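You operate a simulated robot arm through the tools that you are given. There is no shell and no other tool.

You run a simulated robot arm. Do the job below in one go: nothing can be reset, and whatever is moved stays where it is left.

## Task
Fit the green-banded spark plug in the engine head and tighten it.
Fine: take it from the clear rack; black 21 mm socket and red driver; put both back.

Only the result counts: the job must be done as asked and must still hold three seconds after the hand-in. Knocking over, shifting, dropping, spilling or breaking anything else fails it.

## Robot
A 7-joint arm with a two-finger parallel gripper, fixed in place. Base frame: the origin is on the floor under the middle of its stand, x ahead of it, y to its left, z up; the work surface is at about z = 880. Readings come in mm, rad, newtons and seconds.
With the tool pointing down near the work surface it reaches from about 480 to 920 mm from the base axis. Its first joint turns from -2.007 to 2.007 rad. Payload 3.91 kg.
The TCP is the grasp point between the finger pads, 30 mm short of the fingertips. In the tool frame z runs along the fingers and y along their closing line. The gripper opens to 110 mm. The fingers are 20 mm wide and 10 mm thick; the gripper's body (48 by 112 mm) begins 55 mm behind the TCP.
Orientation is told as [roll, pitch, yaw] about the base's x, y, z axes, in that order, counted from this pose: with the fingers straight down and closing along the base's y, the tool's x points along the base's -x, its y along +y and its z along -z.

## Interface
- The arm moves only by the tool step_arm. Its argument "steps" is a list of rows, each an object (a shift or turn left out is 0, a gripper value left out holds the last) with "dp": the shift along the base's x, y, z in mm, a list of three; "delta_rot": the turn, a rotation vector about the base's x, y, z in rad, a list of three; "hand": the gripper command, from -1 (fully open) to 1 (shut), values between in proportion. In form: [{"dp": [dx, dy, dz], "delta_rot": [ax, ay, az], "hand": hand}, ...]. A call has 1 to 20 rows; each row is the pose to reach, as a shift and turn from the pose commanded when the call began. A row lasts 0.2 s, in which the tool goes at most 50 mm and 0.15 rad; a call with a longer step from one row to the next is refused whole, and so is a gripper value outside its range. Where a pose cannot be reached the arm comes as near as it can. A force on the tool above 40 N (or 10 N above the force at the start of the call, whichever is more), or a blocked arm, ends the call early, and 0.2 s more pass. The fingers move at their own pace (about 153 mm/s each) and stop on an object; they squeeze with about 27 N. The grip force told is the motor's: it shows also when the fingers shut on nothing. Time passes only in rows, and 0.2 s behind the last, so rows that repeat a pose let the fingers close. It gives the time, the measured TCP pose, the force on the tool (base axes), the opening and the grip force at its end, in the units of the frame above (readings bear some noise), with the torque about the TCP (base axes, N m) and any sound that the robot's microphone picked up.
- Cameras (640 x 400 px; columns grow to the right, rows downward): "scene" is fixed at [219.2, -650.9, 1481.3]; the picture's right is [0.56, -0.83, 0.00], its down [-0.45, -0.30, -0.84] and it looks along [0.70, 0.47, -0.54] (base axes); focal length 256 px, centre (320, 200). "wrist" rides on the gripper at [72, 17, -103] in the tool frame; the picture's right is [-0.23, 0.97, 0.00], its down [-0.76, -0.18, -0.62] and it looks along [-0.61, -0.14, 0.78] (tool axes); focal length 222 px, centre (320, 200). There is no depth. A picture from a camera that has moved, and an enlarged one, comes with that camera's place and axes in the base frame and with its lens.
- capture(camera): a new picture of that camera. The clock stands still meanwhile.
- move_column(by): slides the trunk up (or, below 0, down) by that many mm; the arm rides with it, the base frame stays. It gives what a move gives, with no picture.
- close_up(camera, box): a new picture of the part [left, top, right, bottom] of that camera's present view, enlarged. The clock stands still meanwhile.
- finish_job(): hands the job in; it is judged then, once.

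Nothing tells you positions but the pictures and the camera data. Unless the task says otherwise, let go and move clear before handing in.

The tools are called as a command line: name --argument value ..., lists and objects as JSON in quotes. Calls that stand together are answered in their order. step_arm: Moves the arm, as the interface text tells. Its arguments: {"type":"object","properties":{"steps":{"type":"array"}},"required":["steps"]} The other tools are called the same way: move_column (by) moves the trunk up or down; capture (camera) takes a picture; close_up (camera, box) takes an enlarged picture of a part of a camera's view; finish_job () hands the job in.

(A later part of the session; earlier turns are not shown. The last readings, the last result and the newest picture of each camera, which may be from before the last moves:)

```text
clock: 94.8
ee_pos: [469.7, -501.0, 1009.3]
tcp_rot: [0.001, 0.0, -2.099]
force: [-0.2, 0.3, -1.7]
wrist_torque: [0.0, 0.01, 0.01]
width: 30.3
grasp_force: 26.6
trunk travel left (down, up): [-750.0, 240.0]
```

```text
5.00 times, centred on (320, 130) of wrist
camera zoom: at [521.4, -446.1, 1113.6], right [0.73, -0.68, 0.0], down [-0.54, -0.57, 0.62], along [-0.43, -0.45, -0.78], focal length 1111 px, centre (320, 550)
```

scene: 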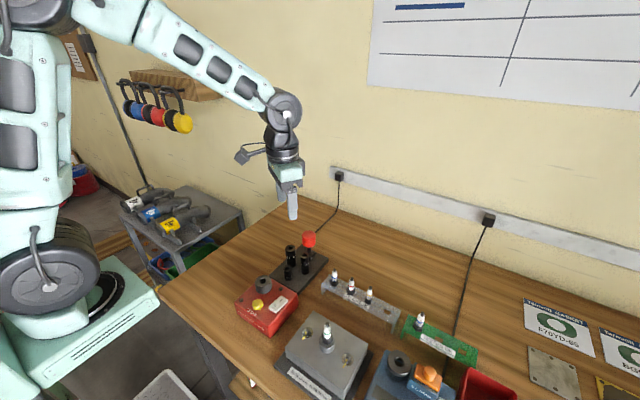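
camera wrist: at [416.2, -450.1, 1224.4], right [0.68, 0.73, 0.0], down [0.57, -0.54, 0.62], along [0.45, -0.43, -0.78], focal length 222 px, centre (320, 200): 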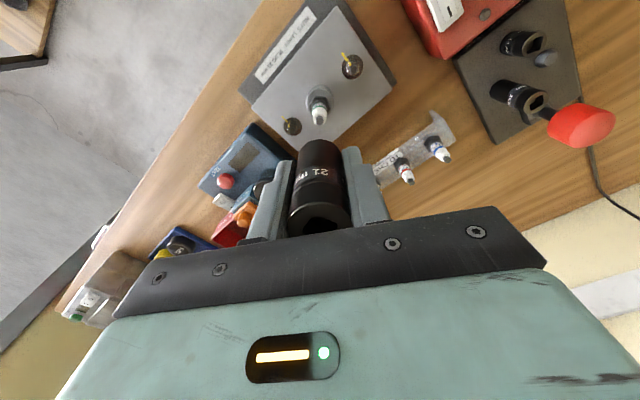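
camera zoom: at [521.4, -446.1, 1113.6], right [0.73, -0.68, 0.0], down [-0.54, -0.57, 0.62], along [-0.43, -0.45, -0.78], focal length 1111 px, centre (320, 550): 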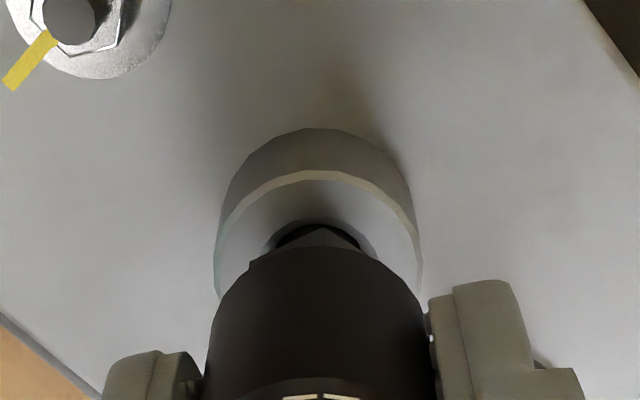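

The socket appears to be sliding over the hex without resistance. I continue down until it bottoms.

step_arm --steps '[{"dp": [0, 0, -0.8], "hand": 1}, {"dp": [0, 0, -1.6], "hand": 1}, {"dp": [0, 0, -2.4], "hand": 1}, {"dp": [0, 0, -2.4], "hand": 1}]'

step_arm --steps '[{"dp": [0, 0, -0.8], "hand": 1}, {"dp": [0, 0, -1.6], "hand": 1}, {"dp": [0, 0, -1.6], "hand": 1}]'

close_up --camera "scene" --box '[300, 300, 360, 355]'

close_up --camera "wrist" --box '[280, 90, 360, 170]'

```text
clock: 95.8
ee_pos: [471.2, -501.9, 1007.5]
tcp_rot: [0.0, 0.001, -2.094]
force: [-0.4, 1.0, -1.7]
wrist_torque: [-0.01, 0.0, -0.02]
width: 30.2
grasp_force: 27.0
trunk travel left (down, up): [-750.0, 240.0]
```

```text
clock: 96.6
ee_pos: [470.8, -500.7, 1005.8]
tcp_rot: [0.0, 0.0, -2.097]
force: [0.5, 0.1, -2.1]
wrist_torque: [-0.03, 0.02, 0.02]
width: 30.3
grasp_force: 26.7
trunk travel left (down, up): [-750.0, 240.0]
```

```text
7.27 times, centred on (330, 328) of scene
camera zoom: at [219.2, -650.9, 1481.3], right [0.56, -0.83, 0.0], down [-0.45, -0.3, -0.84], along [0.7, 0.47, -0.54], focal length 1859 px, centre (247, -727)
```

zoom: 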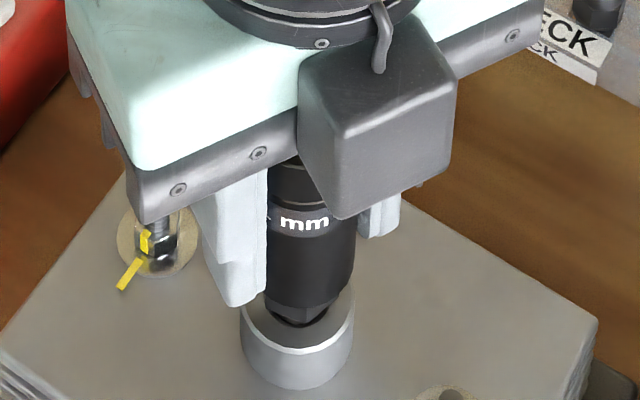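

```text
5.00 times, centred on (320, 130) of wrist
camera zoom: at [521.5, -446.4, 1109.6], right [0.73, -0.68, 0.0], down [-0.54, -0.57, 0.62], along [-0.43, -0.45, -0.78], focal length 1111 px, centre (320, 550)
```

zoom: 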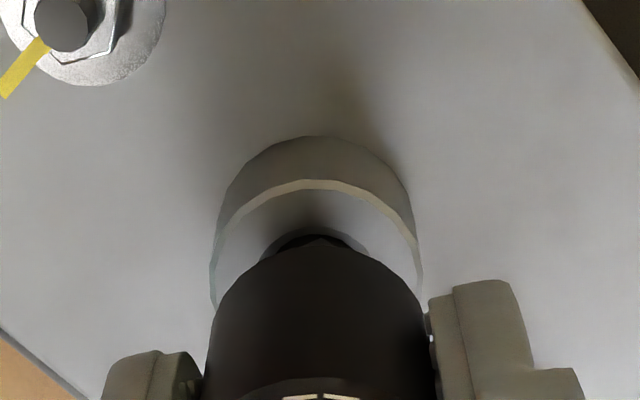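

The socket is well over the hex with no resistance. I continue until it seats.

step_arm --steps '[{"dp": [0, 0, -0.8], "hand": 1}, {"dp": [0, 0, -1.6], "hand": 1}, {"dp": [0, 0, -2.4], "hand": 1}, {"dp": [0, 0, -2.4], "hand": 1}]'

step_arm --steps '[{"dp": [0, 0, -0.8], "hand": 1}, {"dp": [0, 0, -1.6], "hand": 1}, {"dp": [0, 0, -1.6], "hand": 1}]'

step_arm --steps '[{"dp": [0, 0, -0.8], "hand": 1}, {"dp": [0, 0, -1.6], "hand": 1}, {"dp": [0, 0, -1.6], "hand": 1}]'

close_up --camera "scene" --box '[300, 300, 360, 355]'

```text
clock: 97.6
ee_pos: [469.7, -499.5, 1003.3]
tcp_rot: [-0.001, -0.001, -2.098]
force: [0.4, 0.5, -2.2]
wrist_torque: [0.02, 0.0, 0.03]
width: 30.5
grasp_force: 27.0
trunk travel left (down, up): [-750.0, 240.0]
```

```text
clock: 98.4
ee_pos: [470.2, -499.5, 1002.0]
tcp_rot: [0.002, 0.001, -2.095]
force: [0.4, 0.3, -2.1]
wrist_torque: [-0.02, 0.0, 0.0]
width: 30.2
grasp_force: 27.6
trunk travel left (down, up): [-750.0, 240.0]
```

```text
clock: 99.2
ee_pos: [469.8, -500.4, 999.7]
tcp_rot: [0.0, 0.0, -2.094]
force: [0.1, -0.6, -1.8]
wrist_torque: [0.01, 0.01, -0.01]
width: 30.4
grasp_force: 27.8
trunk travel left (down, up): [-750.0, 240.0]
```

```text
7.27 times, centred on (330, 328) of scene
camera zoom: at [219.2, -650.9, 1481.3], right [0.56, -0.83, 0.0], down [-0.45, -0.3, -0.84], along [0.7, 0.47, -0.54], focal length 1859 px, centre (247, -727)
```

zoom: 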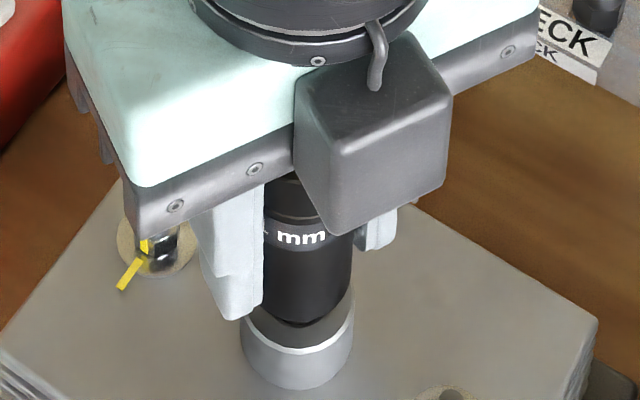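

Still free at this height. I keep lowering to find where the socket rests.

step_arm --steps '[{"dp": [0, 0, -0.8], "hand": 1}, {"dp": [0, 0, -1.6], "hand": 1}, {"dp": [0, 0, -1.6], "hand": 1}]'

step_arm --steps '[{"dp": [0, 0, -0.8], "hand": 1}, {"dp": [0, 0, -1.6], "hand": 1}, {"dp": [0, 0, -1.6], "hand": 1}]'

step_arm --steps '[{"dp": [0, 0, -0.8], "hand": 1}, {"dp": [0, 0, -1.6], "hand": 1}, {"dp": [0, 0, -1.6], "hand": 1}]'

close_up --camera "scene" --box '[300, 300, 360, 355]'

```text
clock: 100.0
ee_pos: [469.7, -499.8, 998.3]
tcp_rot: [0.0, -0.001, -2.094]
force: [0.1, 0.4, -1.6]
wrist_torque: [0.02, -0.02, 0.0]
width: 30.2
grasp_force: 26.7
trunk travel left (down, up): [-750.0, 240.0]
```

```text
clock: 100.8
ee_pos: [470.5, -500.1, 998.0]
tcp_rot: [0.003, 0.0, -2.098]
force: [-0.5, -0.4, 8.0]
wrist_torque: [-0.02, 0.02, 0.0]
width: 30.2
grasp_force: 27.4
trunk travel left (down, up): [-750.0, 240.0]
```

```text
clock: 101.6
ee_pos: [469.4, -499.6, 996.2]
tcp_rot: [0.002, 0.0, -2.095]
force: [-0.8, 0.1, 18.5]
wrist_torque: [-0.02, -0.04, -0.01]
width: 30.3
grasp_force: 26.7
trunk travel left (down, up): [-750.0, 240.0]
```

```text
7.27 times, centred on (330, 328) of scene
camera zoom: at [219.2, -650.9, 1481.3], right [0.56, -0.83, 0.0], down [-0.45, -0.3, -0.84], along [0.7, 0.47, -0.54], focal length 1859 px, centre (247, -727)
```

zoom: 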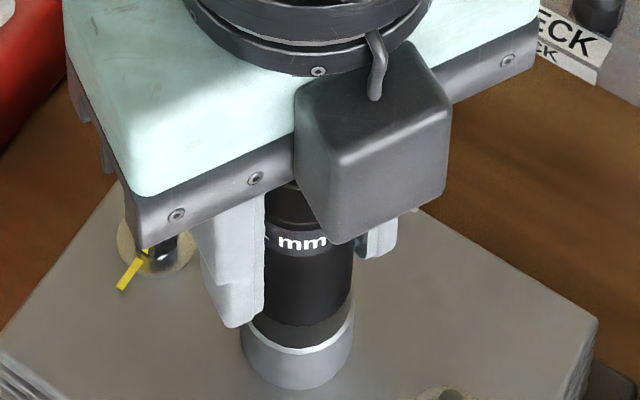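

The socket has bottomed on the plug with light load. With the socket on the hex I now press lightly and turn clockwise to see whether the thread draws in.

step_arm --steps '[{"dp": [0, 0, 1.2], "hand": 1}, {"dp": [0, 0, 1.2], "delta_rot": [0, 0, -0.1], "hand": 1}, {"dp": [0, 0, 1.2], "delta_rot": [0, 0, -0.2], "hand": 1}, {"dp": [0, 0, 1.1], "delta_rot": [0, 0, -0.3], "hand": 1}, {"dp": [0, 0, 1.1], "delta_rot": [0, 0, -0.4], "hand": 1}, {"dp": [0, 0, 1.1], "delta_rot": [0, 0, -0.5], "hand": 1}, {"dp": [0, 0, 1.0], "delta_rot": [0, 0, -0.6], "hand": 1}, {"dp": [0, 0, 1.0], "delta_rot": [0, 0, -0.7], "hand": 1}, {"dp": [0, 0, 1.0], "delta_rot": [0, 0, -0.8], "hand": 1}, {"dp": [0, 0, 0.9], "delta_rot": [0, 0, -0.9], "hand": 1}, {"dp": [0, 0, 0.9], "delta_rot": [0, 0, -1.0], "hand": 1}, {"dp": [0, 0, 0.9], "delta_rot": [0, 0, -1.0], "hand": 1}]'

```text
clock: 104.2
ee_pos: [469.9, -501.2, 996.4]
tcp_rot: [-0.001, 0.0, -3.096]
force: [0.8, 0.0, 3.5]
wrist_torque: [0.02, 0.03, -0.04]
width: 30.3
grasp_force: 27.1
trunk travel left (down, up): [-750.0, 240.0]
```

The upward force fell while I turned, so it may be drawing in. I turn further to find the wrist limit and watch the force.

step_arm --steps '[{"dp": [0, 0, -0.1], "delta_rot": [0, 0, -0.1], "hand": 1}, {"dp": [0, 0, -0.1], "delta_rot": [0, 0, -0.2], "hand": 1}, {"dp": [0, 0, -0.2], "delta_rot": [0, 0, -0.3], "hand": 1}, {"dp": [0, 0, -0.2], "delta_rot": [0, 0, -0.4], "hand": 1}, {"dp": [0, 0, -0.3], "delta_rot": [0, 0, -0.5], "hand": 1}, {"dp": [0, 0, -0.3], "delta_rot": [0, 0, -0.5], "hand": 1}]'

```text
clock: 105.6
ee_pos: [469.3, -500.3, 996.6]
tcp_rot: [0.0, 0.0, 2.686]
force: [-0.5, 0.2, 3.9]
wrist_torque: [0.0, 0.03, 0.04]
width: 30.2
grasp_force: 27.1
trunk travel left (down, up): [-750.0, 240.0]
```

The wrist reaches -3.6 rad and the rest point has dropped by about 1.5 mm, so turning seems to feed the plug in. I release the socket, unwind the wrist and regrip for another turn.

step_arm --steps '[{"dp": [0, 0, 0.5], "hand": 0.4}, {"dp": [0, 0, 0.5], "hand": 0.2}, {"dp": [0, 0, 0.5], "hand": 0.2, "delta_rot": [0, 0, 0.147]}, {"dp": [0, 0, 0.5], "delta_rot": [0, 0, 0.294]}, {"dp": [0, 0, 0.5], "delta_rot": [0, 0, 0.441]}, {"dp": [0, 0, 0.5], "delta_rot": [0, 0, 0.588]}, {"dp": [0, 0, 0.5], "delta_rot": [0, 0, 0.735]}, {"dp": [0, 0, 0.5], "delta_rot": [0, 0, 0.882]}, {"dp": [0, 0, 0.5], "delta_rot": [0, 0, 1.029]}, {"dp": [0, 0, 0.5], "delta_rot": [0, 0, 1.176]}, {"dp": [0, 0, 0.5], "delta_rot": [0, 0, 1.323]}, {"dp": [0, 0, 0.5], "delta_rot": [0, 0, 1.47]}, {"dp": [0, 0, 0.5], "delta_rot": [0, 0, 1.617]}, {"dp": [0, 0, 0.5], "delta_rot": [0, 0, 1.764]}, {"dp": [0, 0, 0.5], "delta_rot": [0, 0, 1.911]}, {"dp": [0, 0, 0.5], "delta_rot": [0, 0, 2.058]}, {"dp": [0, 0, 0.5], "delta_rot": [0, 0, 2.205]}, {"dp": [0, 0, 0.5], "delta_rot": [0, 0, 2.352]}, {"dp": [0, 0, 0.5], "delta_rot": [0, 0, 2.499]}, {"dp": [0, 0, 0.5], "delta_rot": [0, 0, 2.646]}]'

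close_up --camera "wrist" --box '[260, 100, 380, 220]'

close_up --camera "scene" --box '[300, 300, 360, 355]'

```text
clock: 109.8
ee_pos: [470.4, -500.5, 996.7]
tcp_rot: [0.0, 0.0, -0.95]
force: [-0.3, 0.2, -0.3]
wrist_torque: [-0.02, -0.02, -0.01]
width: 44.0
grasp_force: 0.0
trunk travel left (down, up): [-750.0, 240.0]
```

```text
3.33 times, centred on (320, 160) of wrist
camera zoom: at [441.8, -432.2, 1100.1], right [0.92, 0.38, 0.0], down [0.3, -0.72, 0.62], along [0.24, -0.58, -0.78], focal length 740 px, centre (320, 333)
```

zoom: 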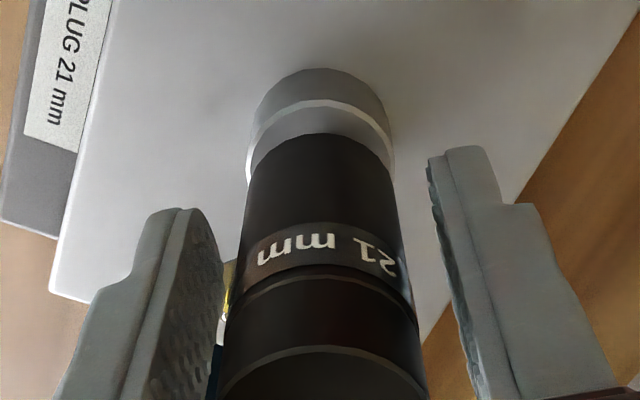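

```text
7.27 times, centred on (330, 328) of scene
camera zoom: at [219.2, -650.9, 1481.3], right [0.56, -0.83, 0.0], down [-0.45, -0.3, -0.84], along [0.7, 0.47, -0.54], focal length 1859 px, centre (247, -727)
```

zoom: 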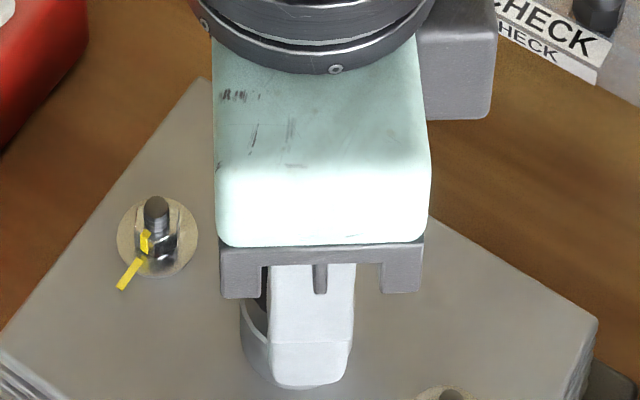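

The socket stands straight on the plug. I unwind further to gain a longer stroke.

step_arm --steps '[{"delta_rot": [0, 0, 0.147]}, {"delta_rot": [0, 0, 0.294]}, {"delta_rot": [0, 0, 0.441]}, {"delta_rot": [0, 0, 0.588]}, {"delta_rot": [0, 0, 0.735]}, {"delta_rot": [0, 0, 0.882]}, {"delta_rot": [0, 0, 1.029]}, {"delta_rot": [0, 0, 1.176]}, {"delta_rot": [0, 0, 1.323]}, {"delta_rot": [0, 0, 1.47]}, {"delta_rot": [0, 0, 1.617]}, {"delta_rot": [0, 0, 1.764]}, {"delta_rot": [0, 0, 1.911]}, {"delta_rot": [0, 0, 2.058]}, {"delta_rot": [0, 0, 2.205]}, {"delta_rot": [0, 0, 2.352]}, {"delta_rot": [0, 0, 2.499]}, {"delta_rot": [0, 0, 2.646]}]'

close_up --camera "wrist" --box '[260, 100, 380, 220]'

close_up --camera "scene" --box '[300, 300, 360, 355]'

```text
clock: 113.6
ee_pos: [470.7, -500.5, 997.3]
tcp_rot: [-0.001, 0.001, 1.698]
force: [1.0, -0.5, -0.3]
wrist_torque: [0.03, -0.01, 0.01]
width: 44.4
grasp_force: 0.1
trunk travel left (down, up): [-750.0, 240.0]
```

```text
3.33 times, centred on (320, 160) of wrist
camera zoom: at [462.8, -574.8, 1101.0], right [-0.99, 0.1, 0.0], down [0.08, 0.78, 0.62], along [0.06, 0.62, -0.78], focal length 740 px, centre (320, 333)
```

zoom: 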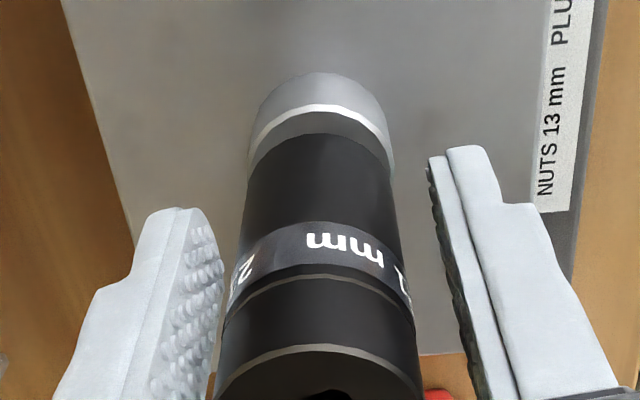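

```text
7.27 times, centred on (330, 328) of scene
camera zoom: at [219.2, -650.9, 1481.3], right [0.56, -0.83, 0.0], down [-0.45, -0.3, -0.84], along [0.7, 0.47, -0.54], focal length 1859 px, centre (247, -727)
```

zoom: 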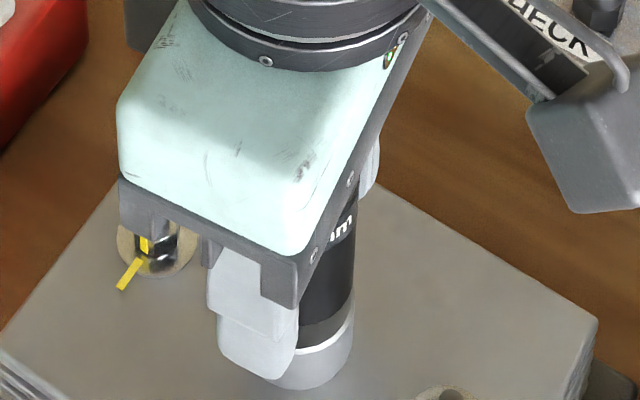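

The wrist range spans at least 5.3 rad. I grip the socket again and turn clockwise with light downward pressure.

step_arm --steps '[{"dp": [0, 0, 0], "hand": 1}, {"dp": [0, 0, 0], "hand": 1}, {"dp": [0, 0, -0.3], "hand": 1}, {"dp": [0, 0, -0.3], "delta_rot": [0, 0, -0.147]}, {"dp": [0, 0, -0.3], "delta_rot": [0, 0, -0.294]}, {"dp": [0, 0, -0.3], "delta_rot": [0, 0, -0.441]}, {"dp": [0, 0, -0.4], "delta_rot": [0, 0, -0.588]}, {"dp": [0, 0, -0.4], "delta_rot": [0, 0, -0.735]}, {"dp": [0, 0, -0.4], "delta_rot": [0, 0, -0.882]}, {"dp": [0, 0, -0.5], "delta_rot": [0, 0, -1.029]}, {"dp": [0, 0, -0.5], "delta_rot": [0, 0, -1.176]}, {"dp": [0, 0, -0.5], "delta_rot": [0, 0, -1.323]}, {"dp": [0, 0, -0.6], "delta_rot": [0, 0, -1.47]}, {"dp": [0, 0, -0.6], "delta_rot": [0, 0, -1.617]}, {"dp": [0, 0, -0.6], "delta_rot": [0, 0, -1.764]}, {"dp": [0, 0, -0.7], "delta_rot": [0, 0, -1.911]}, {"dp": [0, 0, -0.7], "delta_rot": [0, 0, -2.058]}, {"dp": [0, 0, -0.7], "delta_rot": [0, 0, -2.205]}, {"dp": [0, 0, -0.8], "delta_rot": [0, 0, -2.352]}, {"dp": [0, 0, -0.8], "delta_rot": [0, 0, -2.499]}]'

step_arm --steps '[{"dp": [0, 0, 0], "delta_rot": [0, 0, -0.147]}, {"dp": [0, 0, 0], "delta_rot": [0, 0, -0.294]}, {"dp": [0, 0, -0.1], "delta_rot": [0, 0, -0.441]}, {"dp": [0, 0, -0.1], "delta_rot": [0, 0, -0.588]}, {"dp": [0, 0, -0.2], "delta_rot": [0, 0, -0.735]}, {"dp": [0, 0, -0.2], "delta_rot": [0, 0, -0.882]}, {"dp": [0, 0, -0.2], "delta_rot": [0, 0, -1.029]}, {"dp": [0, 0, -0.3], "delta_rot": [0, 0, -1.176]}, {"dp": [0, 0, -0.3], "delta_rot": [0, 0, -1.323]}, {"dp": [0, 0, -0.3], "delta_rot": [0, 0, -1.47]}, {"dp": [0, 0, -0.3], "delta_rot": [0, 0, -1.617]}, {"dp": [0, 0, -0.4], "delta_rot": [0, 0, -1.764]}, {"dp": [0, 0, -0.4], "delta_rot": [0, 0, -1.911]}, {"dp": [0, 0, -0.4], "delta_rot": [0, 0, -2.058]}, {"dp": [0, 0, -0.5], "delta_rot": [0, 0, -2.205]}, {"dp": [0, 0, -0.5], "delta_rot": [0, 0, -2.352]}, {"dp": [0, 0, -0.5], "delta_rot": [0, 0, -2.499]}, {"dp": [0, 0, -0.5], "delta_rot": [0, 0, -2.646]}, {"dp": [0, 0, -0.5], "delta_rot": [0, 0, -2.646]}]'

```text
clock: 117.8
ee_pos: [468.2, -501.1, 996.3]
tcp_rot: [-0.001, 0.0, -0.807]
force: [-0.5, -0.2, 18.2]
wrist_torque: [0.01, -0.01, 0.01]
width: 30.0
grasp_force: 27.5
trunk travel left (down, up): [-750.0, 240.0]
```

```text
clock: 121.8
ee_pos: [469.9, -500.5, 995.7]
tcp_rot: [0.002, 0.0, 2.833]
force: [0.3, 0.0, 12.7]
wrist_torque: [0.0, 0.02, -0.02]
width: 30.0
grasp_force: 27.3
trunk travel left (down, up): [-750.0, 240.0]
```

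The force readings depend on wrist angle, so I can't tell yet whether the plug is feeding in. I'll compare the socket-to-collar gap directly with high zoom.

close_up --camera "scene" --box '[314, 328, 342, 350]'

close_up --camera "wrist" --box '[295, 110, 345, 150]'

```text
16.00 times, centred on (328, 339) of scene
camera zoom: at [219.2, -650.9, 1481.3], right [0.56, -0.83, 0.0], down [-0.45, -0.3, -0.84], along [0.7, 0.47, -0.54], focal length 4090 px, centre (192, -2024)
```

zoom: 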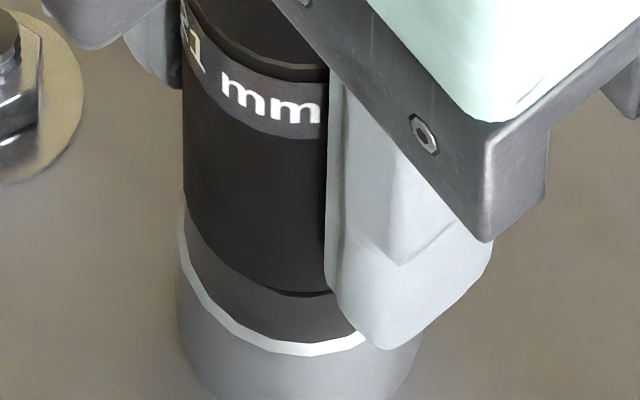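

```text
10.00 times, centred on (320, 130) of wrist
camera zoom: at [534.0, -537.9, 1099.2], right [-0.51, -0.86, 0.0], down [-0.67, 0.4, 0.62], along [-0.54, 0.32, -0.78], focal length 2221 px, centre (320, 900)
```

zoom: 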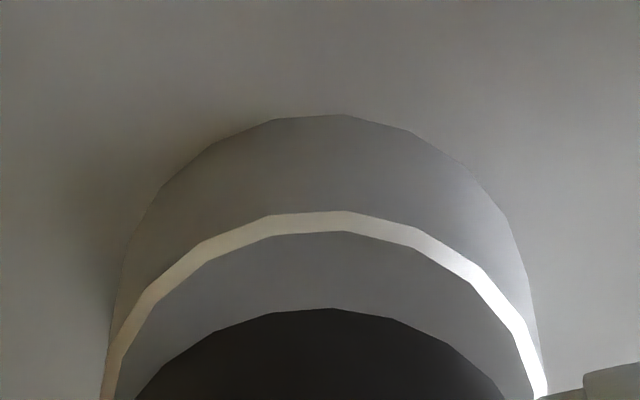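

The gap to the collar is still about 10 mm. I release, unwind, and take a reference picture at the same wrist angle as before to compare the socket's height.

step_arm --steps '[{"dp": [0, 0, 1.0], "hand": 0.4}, {"dp": [0, 0, 1.0], "hand": 0.2}, {"dp": [0, 0, 1.0], "hand": 0.2, "delta_rot": [0, 0, 0.147]}, {"dp": [0, 0, 1.0], "delta_rot": [0, 0, 0.294]}, {"dp": [0, 0, 1.0], "delta_rot": [0, 0, 0.441]}, {"dp": [0, 0, 1.0], "delta_rot": [0, 0, 0.588]}, {"dp": [0, 0, 1.0], "delta_rot": [0, 0, 0.735]}, {"dp": [0, 0, 1.0], "delta_rot": [0, 0, 0.882]}, {"dp": [0, 0, 1.0], "delta_rot": [0, 0, 1.029]}, {"dp": [0, 0, 1.0], "delta_rot": [0, 0, 1.176]}, {"dp": [0, 0, 1.0], "delta_rot": [0, 0, 1.323]}, {"dp": [0, 0, 1.0], "delta_rot": [0, 0, 1.47]}, {"dp": [0, 0, 1.0], "delta_rot": [0, 0, 1.617]}, {"dp": [0, 0, 1.0], "delta_rot": [0, 0, 1.764]}, {"dp": [0, 0, 1.0], "delta_rot": [0, 0, 1.911]}, {"dp": [0, 0, 1.0], "delta_rot": [0, 0, 2.058]}, {"dp": [0, 0, 1.0], "delta_rot": [0, 0, 2.205]}, {"dp": [0, 0, 1.0], "delta_rot": [0, 0, 2.352]}, {"dp": [0, 0, 1.0], "delta_rot": [0, 0, 2.499]}]'

step_arm --steps '[{"delta_rot": [0, 0, 0.147]}, {"delta_rot": [0, 0, 0.294]}, {"delta_rot": [0, 0, 0.441]}, {"delta_rot": [0, 0, 0.588]}, {"delta_rot": [0, 0, 0.735]}, {"delta_rot": [0, 0, 0.882]}, {"delta_rot": [0, 0, 1.029]}, {"delta_rot": [0, 0, 1.176]}, {"delta_rot": [0, 0, 1.323]}, {"delta_rot": [0, 0, 1.47]}, {"delta_rot": [0, 0, 1.617]}, {"delta_rot": [0, 0, 1.764]}, {"delta_rot": [0, 0, 1.911]}, {"delta_rot": [0, 0, 2.058]}, {"delta_rot": [0, 0, 2.205]}, {"delta_rot": [0, 0, 2.352]}, {"delta_rot": [0, 0, 2.499]}, {"delta_rot": [0, 0, 2.646]}]'

close_up --camera "scene" --box '[300, 300, 360, 355]'

close_up --camera "wrist" --box '[260, 100, 380, 220]'

```text
clock: 125.8
ee_pos: [469.3, -501.4, 995.9]
tcp_rot: [-0.002, 0.0, -0.948]
force: [0.4, -0.2, 1.1]
wrist_torque: [0.0, -0.01, 0.01]
width: 44.2
grasp_force: 0.0
trunk travel left (down, up): [-750.0, 240.0]
```

```text
clock: 129.6
ee_pos: [470.5, -499.6, 996.6]
tcp_rot: [0.001, 0.001, 1.699]
force: [0.3, 0.7, -0.3]
wrist_torque: [-0.02, -0.01, 0.02]
width: 44.1
grasp_force: 0.0
trunk travel left (down, up): [-750.0, 240.0]
```

```text
7.27 times, centred on (330, 328) of scene
camera zoom: at [219.2, -650.9, 1481.3], right [0.56, -0.83, 0.0], down [-0.45, -0.3, -0.84], along [0.7, 0.47, -0.54], focal length 1859 px, centre (247, -727)
```

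zoom: 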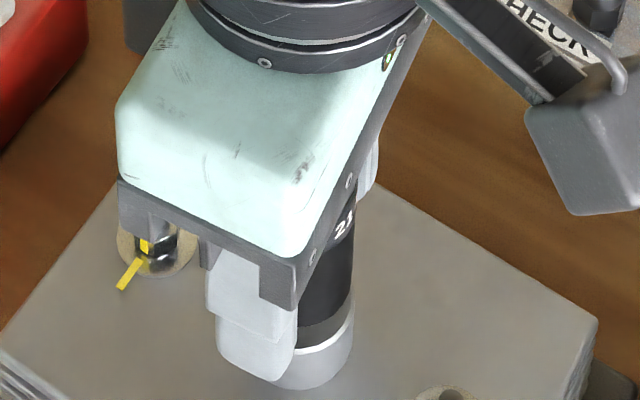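

```text
3.33 times, centred on (320, 160) of wrist
camera zoom: at [462.8, -574.4, 1100.0], right [-0.99, 0.1, 0.0], down [0.08, 0.78, 0.62], along [0.06, 0.62, -0.78], focal length 740 px, centre (320, 333)
```

zoom: 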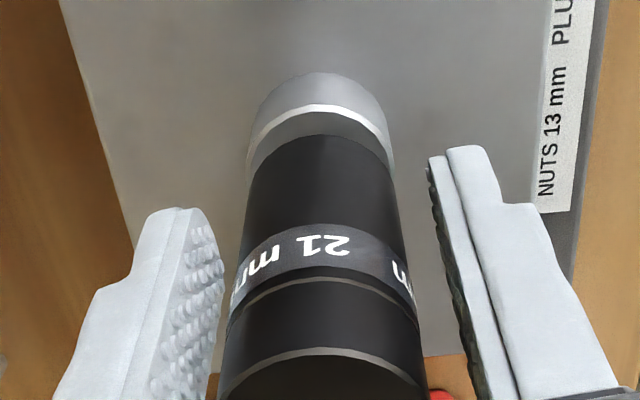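

Comparing both pictures, the socket's height has not changed, so the thread isn't feeding. I'll grip and lift the socket off to look at the plug itself.

step_arm --steps '[{"dp": [0, 0, 0], "hand": 1}, {"dp": [0, 0, 0], "hand": 1}, {"dp": [0, 0, 0], "hand": 1}, {"dp": [0, 0, 5], "hand": 1}, {"dp": [0, 0, 15], "hand": 1}, {"dp": [0, 0, 30], "hand": 1}, {"dp": [0, 0, 50], "hand": 1}, {"dp": [0, 0, 75], "hand": 1}, {"dp": [0, 0, 100], "hand": 1}, {"dp": [0, 0, 125], "hand": 1}, {"dp": [0, 0, 125], "hand": 1}]'

close_up --camera "wrist" --box '[290, 80, 350, 130]'

close_up --camera "scene" --box '[310, 315, 350, 350]'

```text
clock: 132.0
ee_pos: [470.3, -500.7, 1121.3]
tcp_rot: [0.0, 0.001, 1.696]
force: [0.0, -1.0, -2.0]
wrist_torque: [0.04, 0.01, 0.03]
width: 29.8
grasp_force: 27.2
trunk travel left (down, up): [-750.0, 240.0]
```

```text
8.00 times, centred on (320, 105) of wrist
camera zoom: at [462.3, -574.6, 1224.8], right [-0.99, 0.1, 0.0], down [0.08, 0.78, 0.62], along [0.06, 0.62, -0.78], focal length 1777 px, centre (320, 960)
```

zoom: 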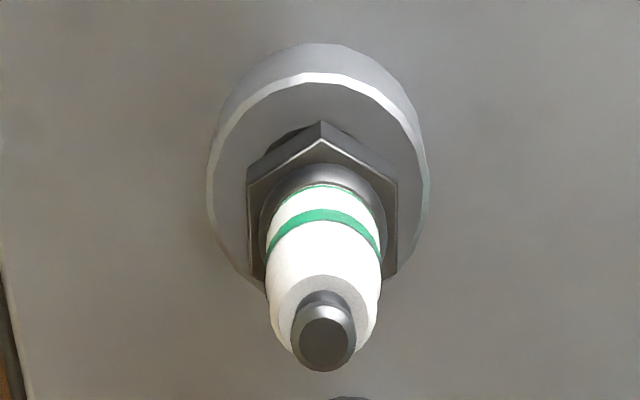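

```text
11.43 times, centred on (330, 332) of scene
camera zoom: at [219.2, -650.9, 1481.3], right [0.56, -0.83, 0.0], down [-0.45, -0.3, -0.84], along [0.7, 0.47, -0.54], focal length 2921 px, centre (206, -1314)
```

zoom: 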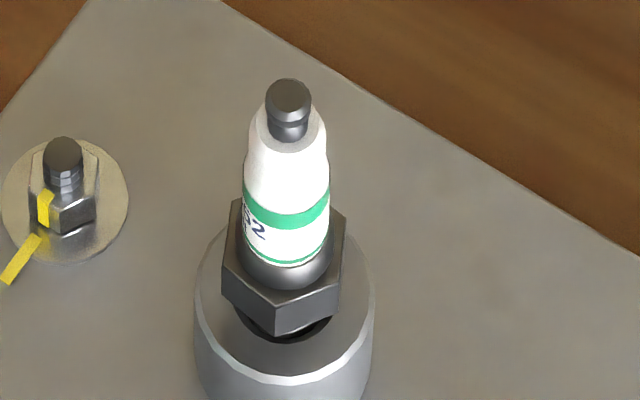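

The hex angle shows the plug did turn with the socket. I retake exactly the same scene enlargement as before to compare the plug's height pixel for pixel.

close_up --camera "scene" --box '[306, 313, 354, 348]'

close_up --camera "scene" --box '[316, 330, 344, 348]'

```text
11.43 times, centred on (330, 330) of scene
camera zoom: at [219.2, -650.9, 1481.3], right [0.56, -0.83, 0.0], down [-0.45, -0.3, -0.84], along [0.7, 0.47, -0.54], focal length 2921 px, centre (206, -1291)
```

zoom: 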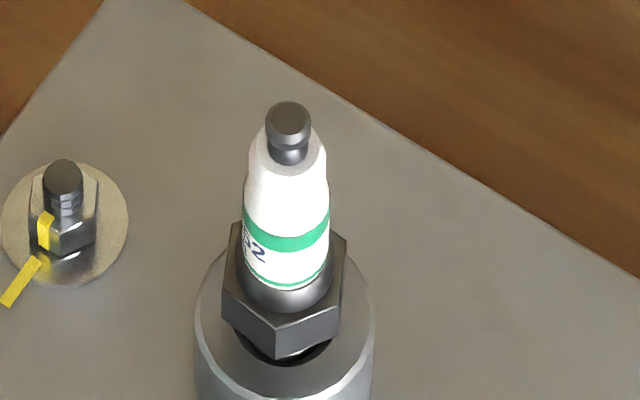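

```text
16.00 times, centred on (330, 339) of scene
camera zoom: at [219.2, -650.9, 1481.3], right [0.56, -0.83, 0.0], down [-0.45, -0.3, -0.84], along [0.7, 0.47, -0.54], focal length 4090 px, centre (160, -2024)
```

zoom: 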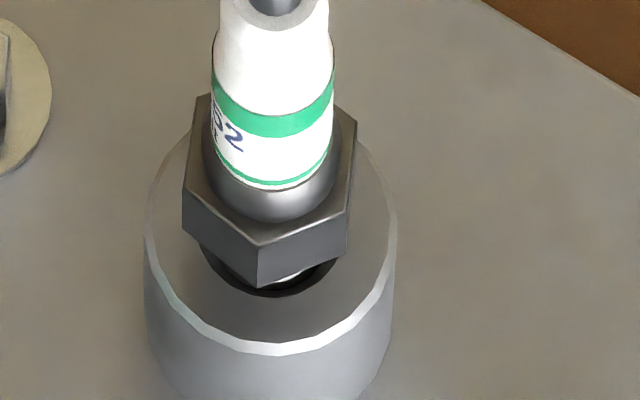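

The plug turned but sank less than 0.3 mm, so bare turning with the loosely held socket didn't start the thread. I set the socket back over the hex at the same angle and will follow the proper chain: socket on plug, driver in socket.

step_arm --steps '[{"dp": [0, 0, -30], "hand": 1}, {"dp": [0, 0, -60], "hand": 1}, {"dp": [0, 0, -80], "hand": 1}, {"dp": [0, 0, -92], "hand": 1}, {"dp": [0, 0, -100], "hand": 1}, {"dp": [0, 0, -106], "hand": 1}, {"dp": [0, 0, -110], "hand": 1}, {"dp": [0, 0, -113], "hand": 1}, {"dp": [0, 0, -116], "hand": 1}, {"dp": [0, 0, -119], "hand": 1}, {"dp": [0, 0, -122], "hand": 1}, {"dp": [0, 0, -124], "hand": 1}, {"dp": [0, 0, -124], "hand": 1}]'

close_up --camera "scene" --box '[300, 300, 360, 355]'

```text
clock: 134.8
ee_pos: [469.5, -500.7, 997.7]
tcp_rot: [-0.001, 0.0, 1.696]
force: [-0.3, 1.1, -1.8]
wrist_torque: [0.04, 0.01, 0.0]
width: 30.0
grasp_force: 27.2
trunk travel left (down, up): [-750.0, 240.0]
```

```text
7.27 times, centred on (330, 328) of scene
camera zoom: at [219.2, -650.9, 1481.3], right [0.56, -0.83, 0.0], down [-0.45, -0.3, -0.84], along [0.7, 0.47, -0.54], focal length 1859 px, centre (247, -727)
```

zoom: 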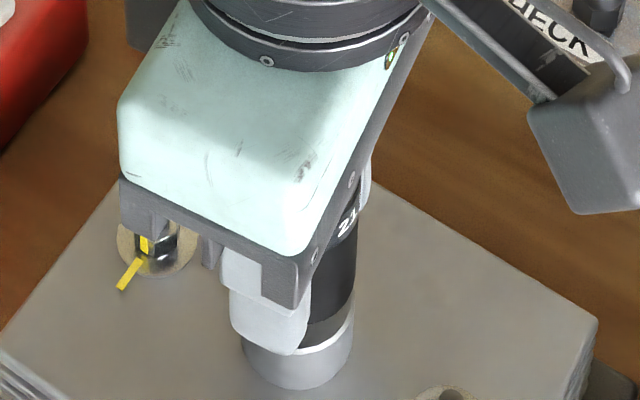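

The socket is back over the hex. I release it, rise clear and check that it stands straight.

step_arm --steps '[{"dp": [0, 0, -0.4], "hand": 0.5}, {"dp": [0, 0, -0.4], "hand": 0.2}, {"dp": [0, 0, -0.4], "hand": 0.0}, {"dp": [0, 0, 10], "hand": 0.0}, {"dp": [0, 0, 30], "hand": 0.0}, {"dp": [0, 0, 60], "hand": 0.0}, {"dp": [0, 0, 95], "hand": 0.0}, {"dp": [0, 0, 130], "hand": 0.0}, {"dp": [0, 0, 130], "hand": 0.0}]'

capture --camera "wrist"

close_up --camera "wrist" --box '[290, 90, 350, 140]'

close_up --camera "scene" --box '[306, 313, 354, 348]'

```text
clock: 136.8
ee_pos: [469.3, -499.0, 1125.6]
tcp_rot: [0.0, 0.0, 1.696]
force: [0.0, 0.3, 0.6]
wrist_torque: [-0.01, 0.01, 0.02]
width: 55.1
grasp_force: 0.0
trunk travel left (down, up): [-750.0, 240.0]
```

```text
taken
camera wrist: at [462.2, -573.5, 1230.1], right [-0.99, 0.1, 0.0], down [0.08, 0.78, 0.62], along [0.06, 0.62, -0.78], focal length 222 px, centre (320, 200)
```

wrist: 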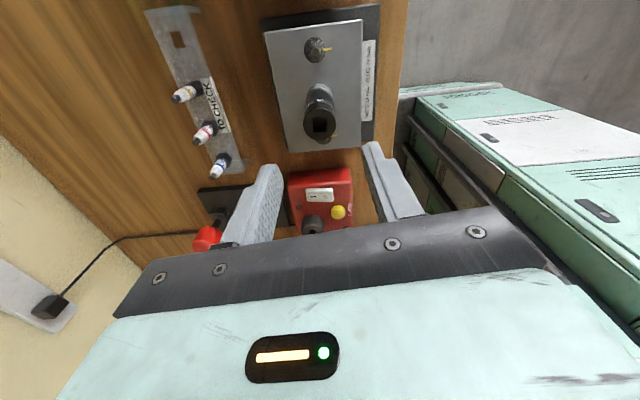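

```text
8.00 times, centred on (320, 115) of wrist
camera zoom: at [462.2, -573.5, 1230.1], right [-0.99, 0.1, 0.0], down [0.08, 0.78, 0.62], along [0.06, 0.62, -0.78], focal length 1777 px, centre (320, 880)
```

zoom: 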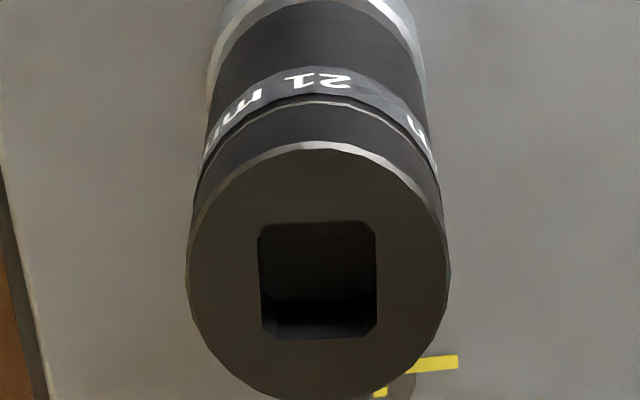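

```text
11.43 times, centred on (330, 330) of scene
camera zoom: at [219.2, -650.9, 1481.3], right [0.56, -0.83, 0.0], down [-0.45, -0.3, -0.84], along [0.7, 0.47, -0.54], focal length 2921 px, centre (206, -1291)
```

zoom: 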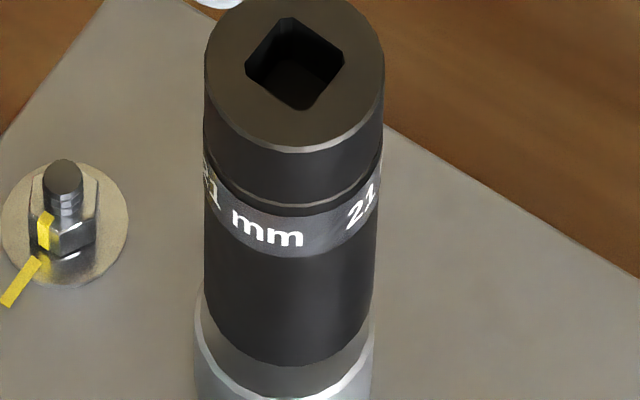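

The socket stands upright on the plug, its square at about -4°, top near z 1023. Now I fetch the driver: move back above it at yaw 0.

step_arm --steps '[{"dp": [16, 15, 0], "delta_rot": [0, 0, -0.13], "hand": -0.25}, {"dp": [33, 31, 0], "delta_rot": [0, 0, -0.26]}, {"dp": [50, 47, 0], "delta_rot": [0, 0, -0.39]}, {"dp": [67, 63, 0], "delta_rot": [0, 0, -0.52]}, {"dp": [84, 79, 0], "delta_rot": [0, 0, -0.65]}, {"dp": [101, 95, 0], "delta_rot": [0, 0, -0.78]}, {"dp": [118, 111, 0], "delta_rot": [0, 0, -0.91]}, {"dp": [135, 127, 0], "delta_rot": [0, 0, -1.04]}, {"dp": [152, 143, 0], "delta_rot": [0, 0, -1.17]}, {"dp": [169, 159, 0], "delta_rot": [0, 0, -1.3]}, {"dp": [186, 175, 0], "delta_rot": [0, 0, -1.43]}, {"dp": [203, 191, 0], "delta_rot": [0, 0, -1.56]}, {"dp": [219.1, 205, -20], "delta_rot": [0, 0, -1.696]}, {"dp": [219.1, 205, -50], "delta_rot": [0, 0, -1.696]}, {"dp": [219.1, 205, -80], "delta_rot": [0, 0, -1.696]}, {"dp": [219.1, 205, -80], "delta_rot": [0, 0, -1.696]}]'

close_up --camera "wrist" --box '[260, 90, 380, 210]'

close_up --camera "scene" --box '[270, 200, 350, 275]'

```text
clock: 140.2
ee_pos: [689.7, -296.1, 1047.2]
tcp_rot: [0.0, 0.0, 0.001]
force: [-0.3, -0.3, 0.3]
wrist_torque: [0.0, -0.01, 0.0]
width: 68.8
grasp_force: 0.1
trunk travel left (down, up): [-750.0, 240.0]
```

```text
3.33 times, centred on (320, 150) of wrist
camera zoom: at [617.3, -278.6, 1151.5], right [0.23, 0.97, 0.0], down [0.76, -0.18, 0.62], along [0.61, -0.14, -0.78], focal length 740 px, centre (320, 367)
```

zoom: 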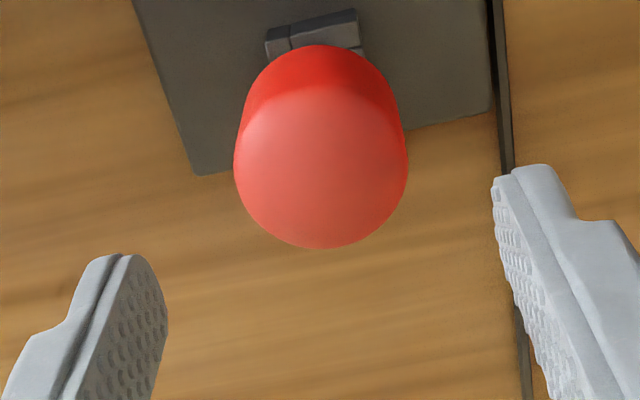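

```text
5.33 times, centred on (310, 238) of scene
camera zoom: at [219.2, -650.9, 1481.3], right [0.56, -0.83, 0.0], down [-0.45, -0.3, -0.84], along [0.7, 0.47, -0.54], focal length 1363 px, centre (373, 0)
```

zoom: 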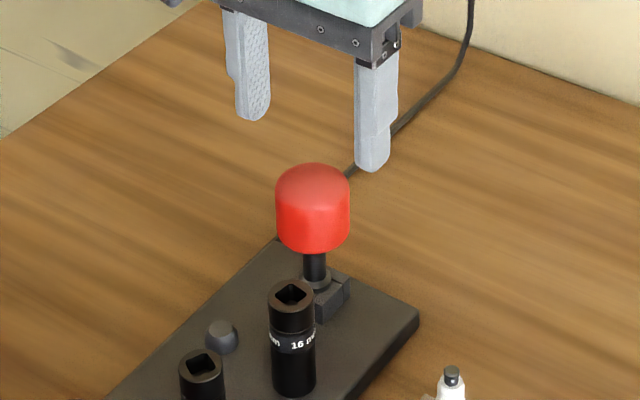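

The knob is exactly centred again. I descend, grip and lift the driver.

step_arm --steps '[{"dp": [0, 0, -25], "hand": -0.25}, {"dp": [0, 0, -48], "hand": -0.25}, {"dp": [0, 0, -66], "hand": -0.25}, {"dp": [0, 0, -78], "hand": -0.25}, {"dp": [0, 0, -83.8], "hand": -0.25}, {"dp": [0, 0, -83.8], "hand": -0.25}, {"dp": [0, 0, -83.8], "hand": 0.2}, {"dp": [0, 0, -83.8], "hand": 1}, {"dp": [0, 0, -83.8], "hand": 1}, {"dp": [0, 0, -83.8], "hand": 1}]'

step_arm --steps '[{"dp": [0, 0, 3], "hand": 1}, {"dp": [0, 0, 8], "hand": 1}, {"dp": [0, 0, 15], "hand": 1}, {"dp": [0, 0, 25], "hand": 1}, {"dp": [0, 0, 40], "hand": 1}, {"dp": [0, 0, 60], "hand": 1}, {"dp": [0, 0, 90], "hand": 1}, {"dp": [0, 0, 120], "hand": 1}, {"dp": [0, 0, 150], "hand": 1}, {"dp": [0, 0, 180], "hand": 1}, {"dp": [0, 0, 180], "hand": 1}]'

close_up --camera "scene" --box '[270, 170, 350, 275]'

```text
clock: 142.4
ee_pos: [687.6, -296.6, 964.9]
tcp_rot: [0.0, 0.001, -0.001]
force: [-0.1, 0.1, 0.4]
wrist_torque: [0.01, 0.02, 0.01]
width: 41.7
grasp_force: 27.3
trunk travel left (down, up): [-750.0, 240.0]
```

```text
clock: 144.8
ee_pos: [688.4, -296.6, 1143.3]
tcp_rot: [-0.001, 0.0, 0.001]
force: [0.3, 0.9, -0.5]
wrist_torque: [0.0, 0.01, 0.02]
width: 41.5
grasp_force: 26.9
trunk travel left (down, up): [-750.0, 240.0]
```

```text
3.81 times, centred on (310, 222) of scene
camera zoom: at [219.2, -650.9, 1481.3], right [0.56, -0.83, 0.0], down [-0.45, -0.3, -0.84], along [0.7, 0.47, -0.54], focal length 974 px, centre (358, 114)
```

zoom: 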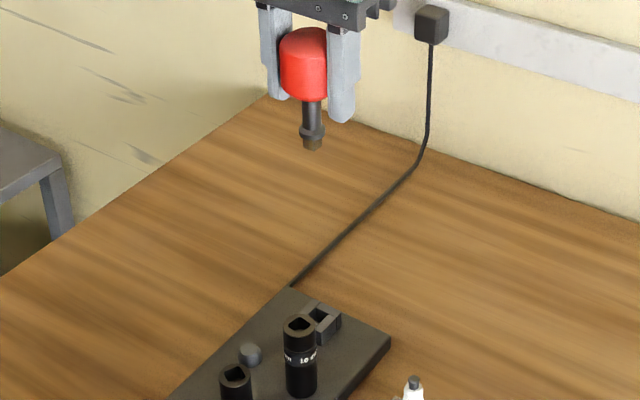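

The driver is in hand. I carry it high over to the head and turn to +1.52 rad so its square matches the socket's hole and leaves a long clockwise stroke.

step_arm --steps '[{"dp": [-16, -15, 0], "delta_rot": [0, 0, 0.12], "hand": 1}, {"dp": [-33, -31, 0], "delta_rot": [0, 0, 0.24], "hand": 1}, {"dp": [-50, -47, 0], "delta_rot": [0, 0, 0.36], "hand": 1}, {"dp": [-67, -63, 0], "delta_rot": [0, 0, 0.48], "hand": 1}, {"dp": [-84, -79, 0], "delta_rot": [0, 0, 0.6], "hand": 1}, {"dp": [-101, -95, 0], "delta_rot": [0, 0, 0.72], "hand": 1}, {"dp": [-118, -111, 0], "delta_rot": [0, 0, 0.84], "hand": 1}, {"dp": [-135, -127, 0], "delta_rot": [0, 0, 0.96], "hand": 1}, {"dp": [-152, -143, 0], "delta_rot": [0, 0, 1.08], "hand": 1}, {"dp": [-169, -159, 0], "delta_rot": [0, 0, 1.2], "hand": 1}, {"dp": [-186, -175, 0], "delta_rot": [0, 0, 1.32], "hand": 1}, {"dp": [-203, -191, 0], "delta_rot": [0, 0, 1.44], "hand": 1}, {"dp": [-214, -202, 0], "delta_rot": [0, 0, 1.52], "hand": 1}, {"dp": [-219, -205, 0], "delta_rot": [0, 0, 1.52], "hand": 1}, {"dp": [-219, -205, 0], "delta_rot": [0, 0, 1.52], "hand": 1}]'

close_up --camera "wrist" --box '[280, 80, 360, 150]'

close_up --camera "scene" --box '[290, 260, 370, 350]'

```text
clock: 148.0
ee_pos: [472.6, -500.4, 1144.3]
tcp_rot: [-0.001, -0.001, 1.518]
force: [-0.1, 0.6, -2.6]
wrist_torque: [-0.01, 0.04, -0.01]
width: 41.3
grasp_force: 26.7
trunk travel left (down, up): [-750.0, 240.0]
```

```text
5.71 times, centred on (320, 115) of wrist
camera zoom: at [450.3, -572.8, 1247.0], right [-0.96, 0.28, 0.0], down [0.22, 0.75, 0.62], along [0.17, 0.6, -0.78], focal length 1269 px, centre (320, 686)
```

zoom: 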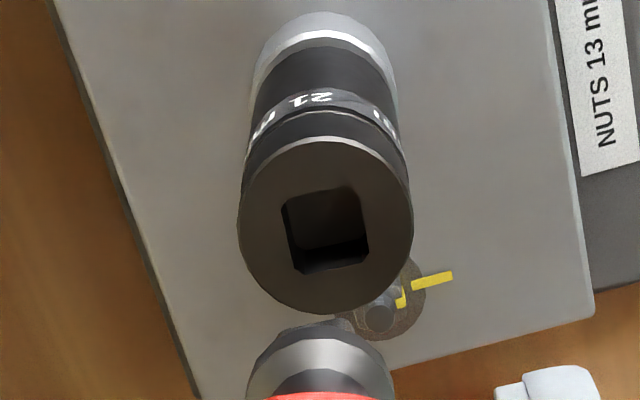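

```text
4.44 times, centred on (330, 305) of scene
camera zoom: at [219.2, -650.9, 1481.3], right [0.56, -0.83, 0.0], down [-0.45, -0.3, -0.84], along [0.7, 0.47, -0.54], focal length 1136 px, centre (276, -267)
```

zoom: 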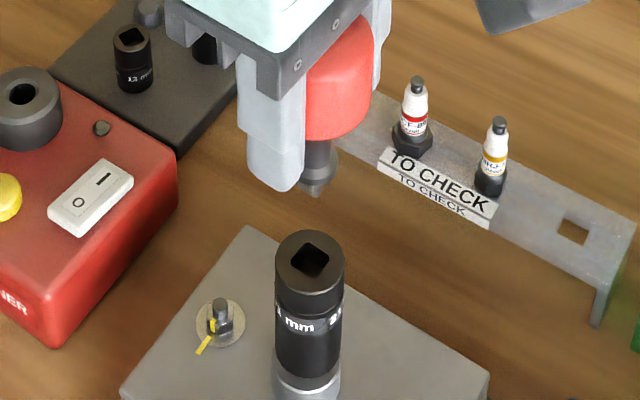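

The driver is above the socket, apparently about 1 mm off. I let the arm settle and look again.

step_arm --steps '[{"dp": [0, 0, -5], "hand": 1}, {"dp": [0, 0, -10], "hand": 1}, {"dp": [0, 0, -10], "hand": 1}, {"dp": [0, 0, -10], "hand": 1}]'

close_up --camera "wrist" --box '[280, 80, 360, 150]'

close_up --camera "scene" --box '[305, 290, 350, 335]'

```text
clock: 149.0
ee_pos: [470.3, -499.3, 1134.3]
tcp_rot: [0.0, 0.0, 1.519]
force: [0.0, 0.7, -1.8]
wrist_torque: [0.0, 0.01, -0.02]
width: 41.6
grasp_force: 26.8
trunk travel left (down, up): [-750.0, 240.0]
```

```text
5.71 times, centred on (320, 115) of wrist
camera zoom: at [449.9, -572.2, 1237.4], right [-0.96, 0.28, 0.0], down [0.22, 0.75, 0.62], along [0.17, 0.6, -0.78], focal length 1269 px, centre (320, 686)
```

zoom: 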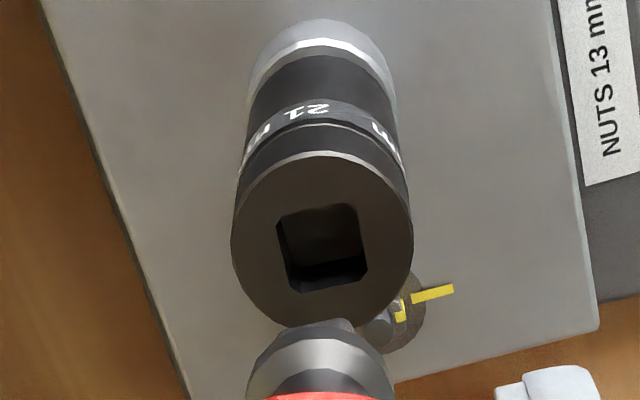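

```text
8.89 times, centred on (328, 312) of scene
camera zoom: at [219.2, -650.9, 1481.3], right [0.56, -0.83, 0.0], down [-0.45, -0.3, -0.84], along [0.7, 0.47, -0.54], focal length 2272 px, centre (253, -800)
```

zoom: 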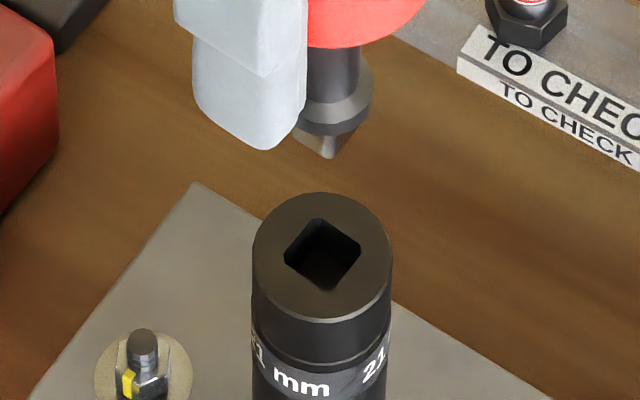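

After settling, the driver and socket agree within 0.3 mm in both views. I lower toward the socket.

step_arm --steps '[{"dp": [-0.2, 0.1, -12], "hand": 1}, {"dp": [-0.2, 0.1, -24], "hand": 1}, {"dp": [-0.2, 0.1, -33], "hand": 1}, {"dp": [-0.2, 0.1, -38], "hand": 1}, {"dp": [-0.2, 0.1, -38], "hand": 1}, {"dp": [-0.2, 0.1, -38], "hand": 1}]'

close_up --camera "wrist" --box '[280, 80, 360, 150]'

close_up --camera "scene" --box '[310, 305, 345, 335]'

```text
clock: 150.4
ee_pos: [470.2, -500.4, 1095.7]
tcp_rot: [0.001, 0.0, 1.519]
force: [0.2, 0.6, -0.6]
wrist_torque: [0.01, -0.01, 0.02]
width: 41.3
grasp_force: 27.2
trunk travel left (down, up): [-750.0, 240.0]
```

```text
5.71 times, centred on (320, 115) of wrist
camera zoom: at [449.6, -571.9, 1199.4], right [-0.96, 0.28, 0.0], down [0.22, 0.75, 0.62], along [0.17, 0.6, -0.78], focal length 1269 px, centre (320, 686)
```

zoom: 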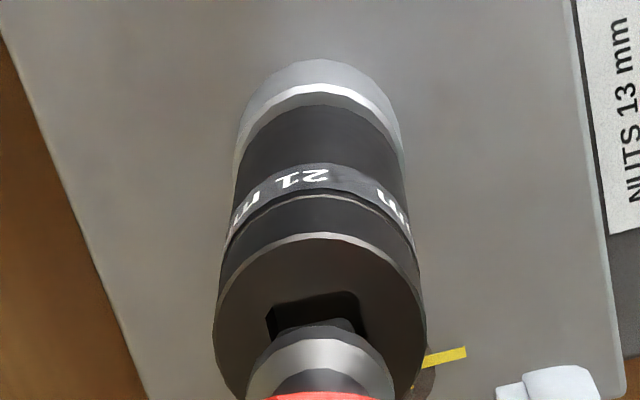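

```text
13.33 times, centred on (328, 320) of scene
camera zoom: at [219.2, -650.9, 1481.3], right [0.56, -0.83, 0.0], down [-0.45, -0.3, -0.84], along [0.7, 0.47, -0.54], focal length 3408 px, centre (220, -1400)
```

zoom: 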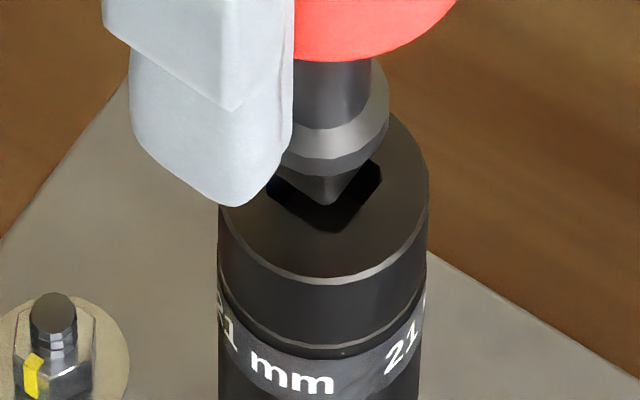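

The square tip is lined up with the hole in both position and angle. I lower it in gently.

step_arm --steps '[{"dp": [0, 0, -1.5], "hand": 1}, {"dp": [0, 0, -3], "hand": 1}, {"dp": [0, 0, -4.5], "hand": 1}, {"dp": [0, 0, -6], "hand": 1}, {"dp": [0, 0, -7.5], "hand": 1}, {"dp": [0, 0, -9], "hand": 1}, {"dp": [0, 0, -10], "hand": 1}, {"dp": [0, 0, -10], "hand": 1}]'

close_up --camera "scene" --box '[310, 305, 345, 335]'

```text
clock: 152.2
ee_pos: [469.2, -499.9, 1085.7]
tcp_rot: [-0.001, 0.0, 1.519]
force: [-0.2, 0.4, -2.7]
wrist_torque: [0.0, 0.01, 0.03]
width: 41.7
grasp_force: 27.2
trunk travel left (down, up): [-750.0, 240.0]
```

```text
13.33 times, centred on (328, 320) of scene
camera zoom: at [219.2, -650.9, 1481.3], right [0.56, -0.83, 0.0], down [-0.45, -0.3, -0.84], along [0.7, 0.47, -0.54], focal length 3408 px, centre (220, -1400)
```

zoom: 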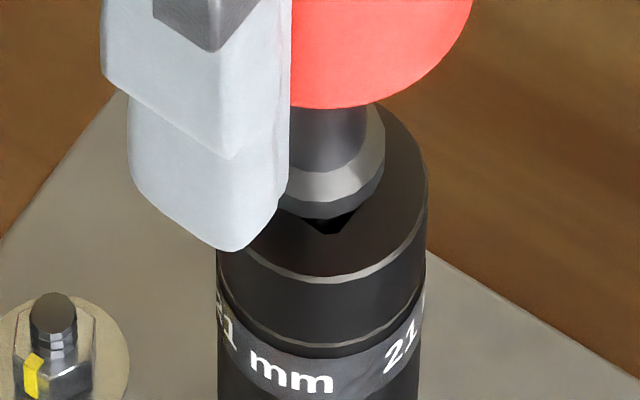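

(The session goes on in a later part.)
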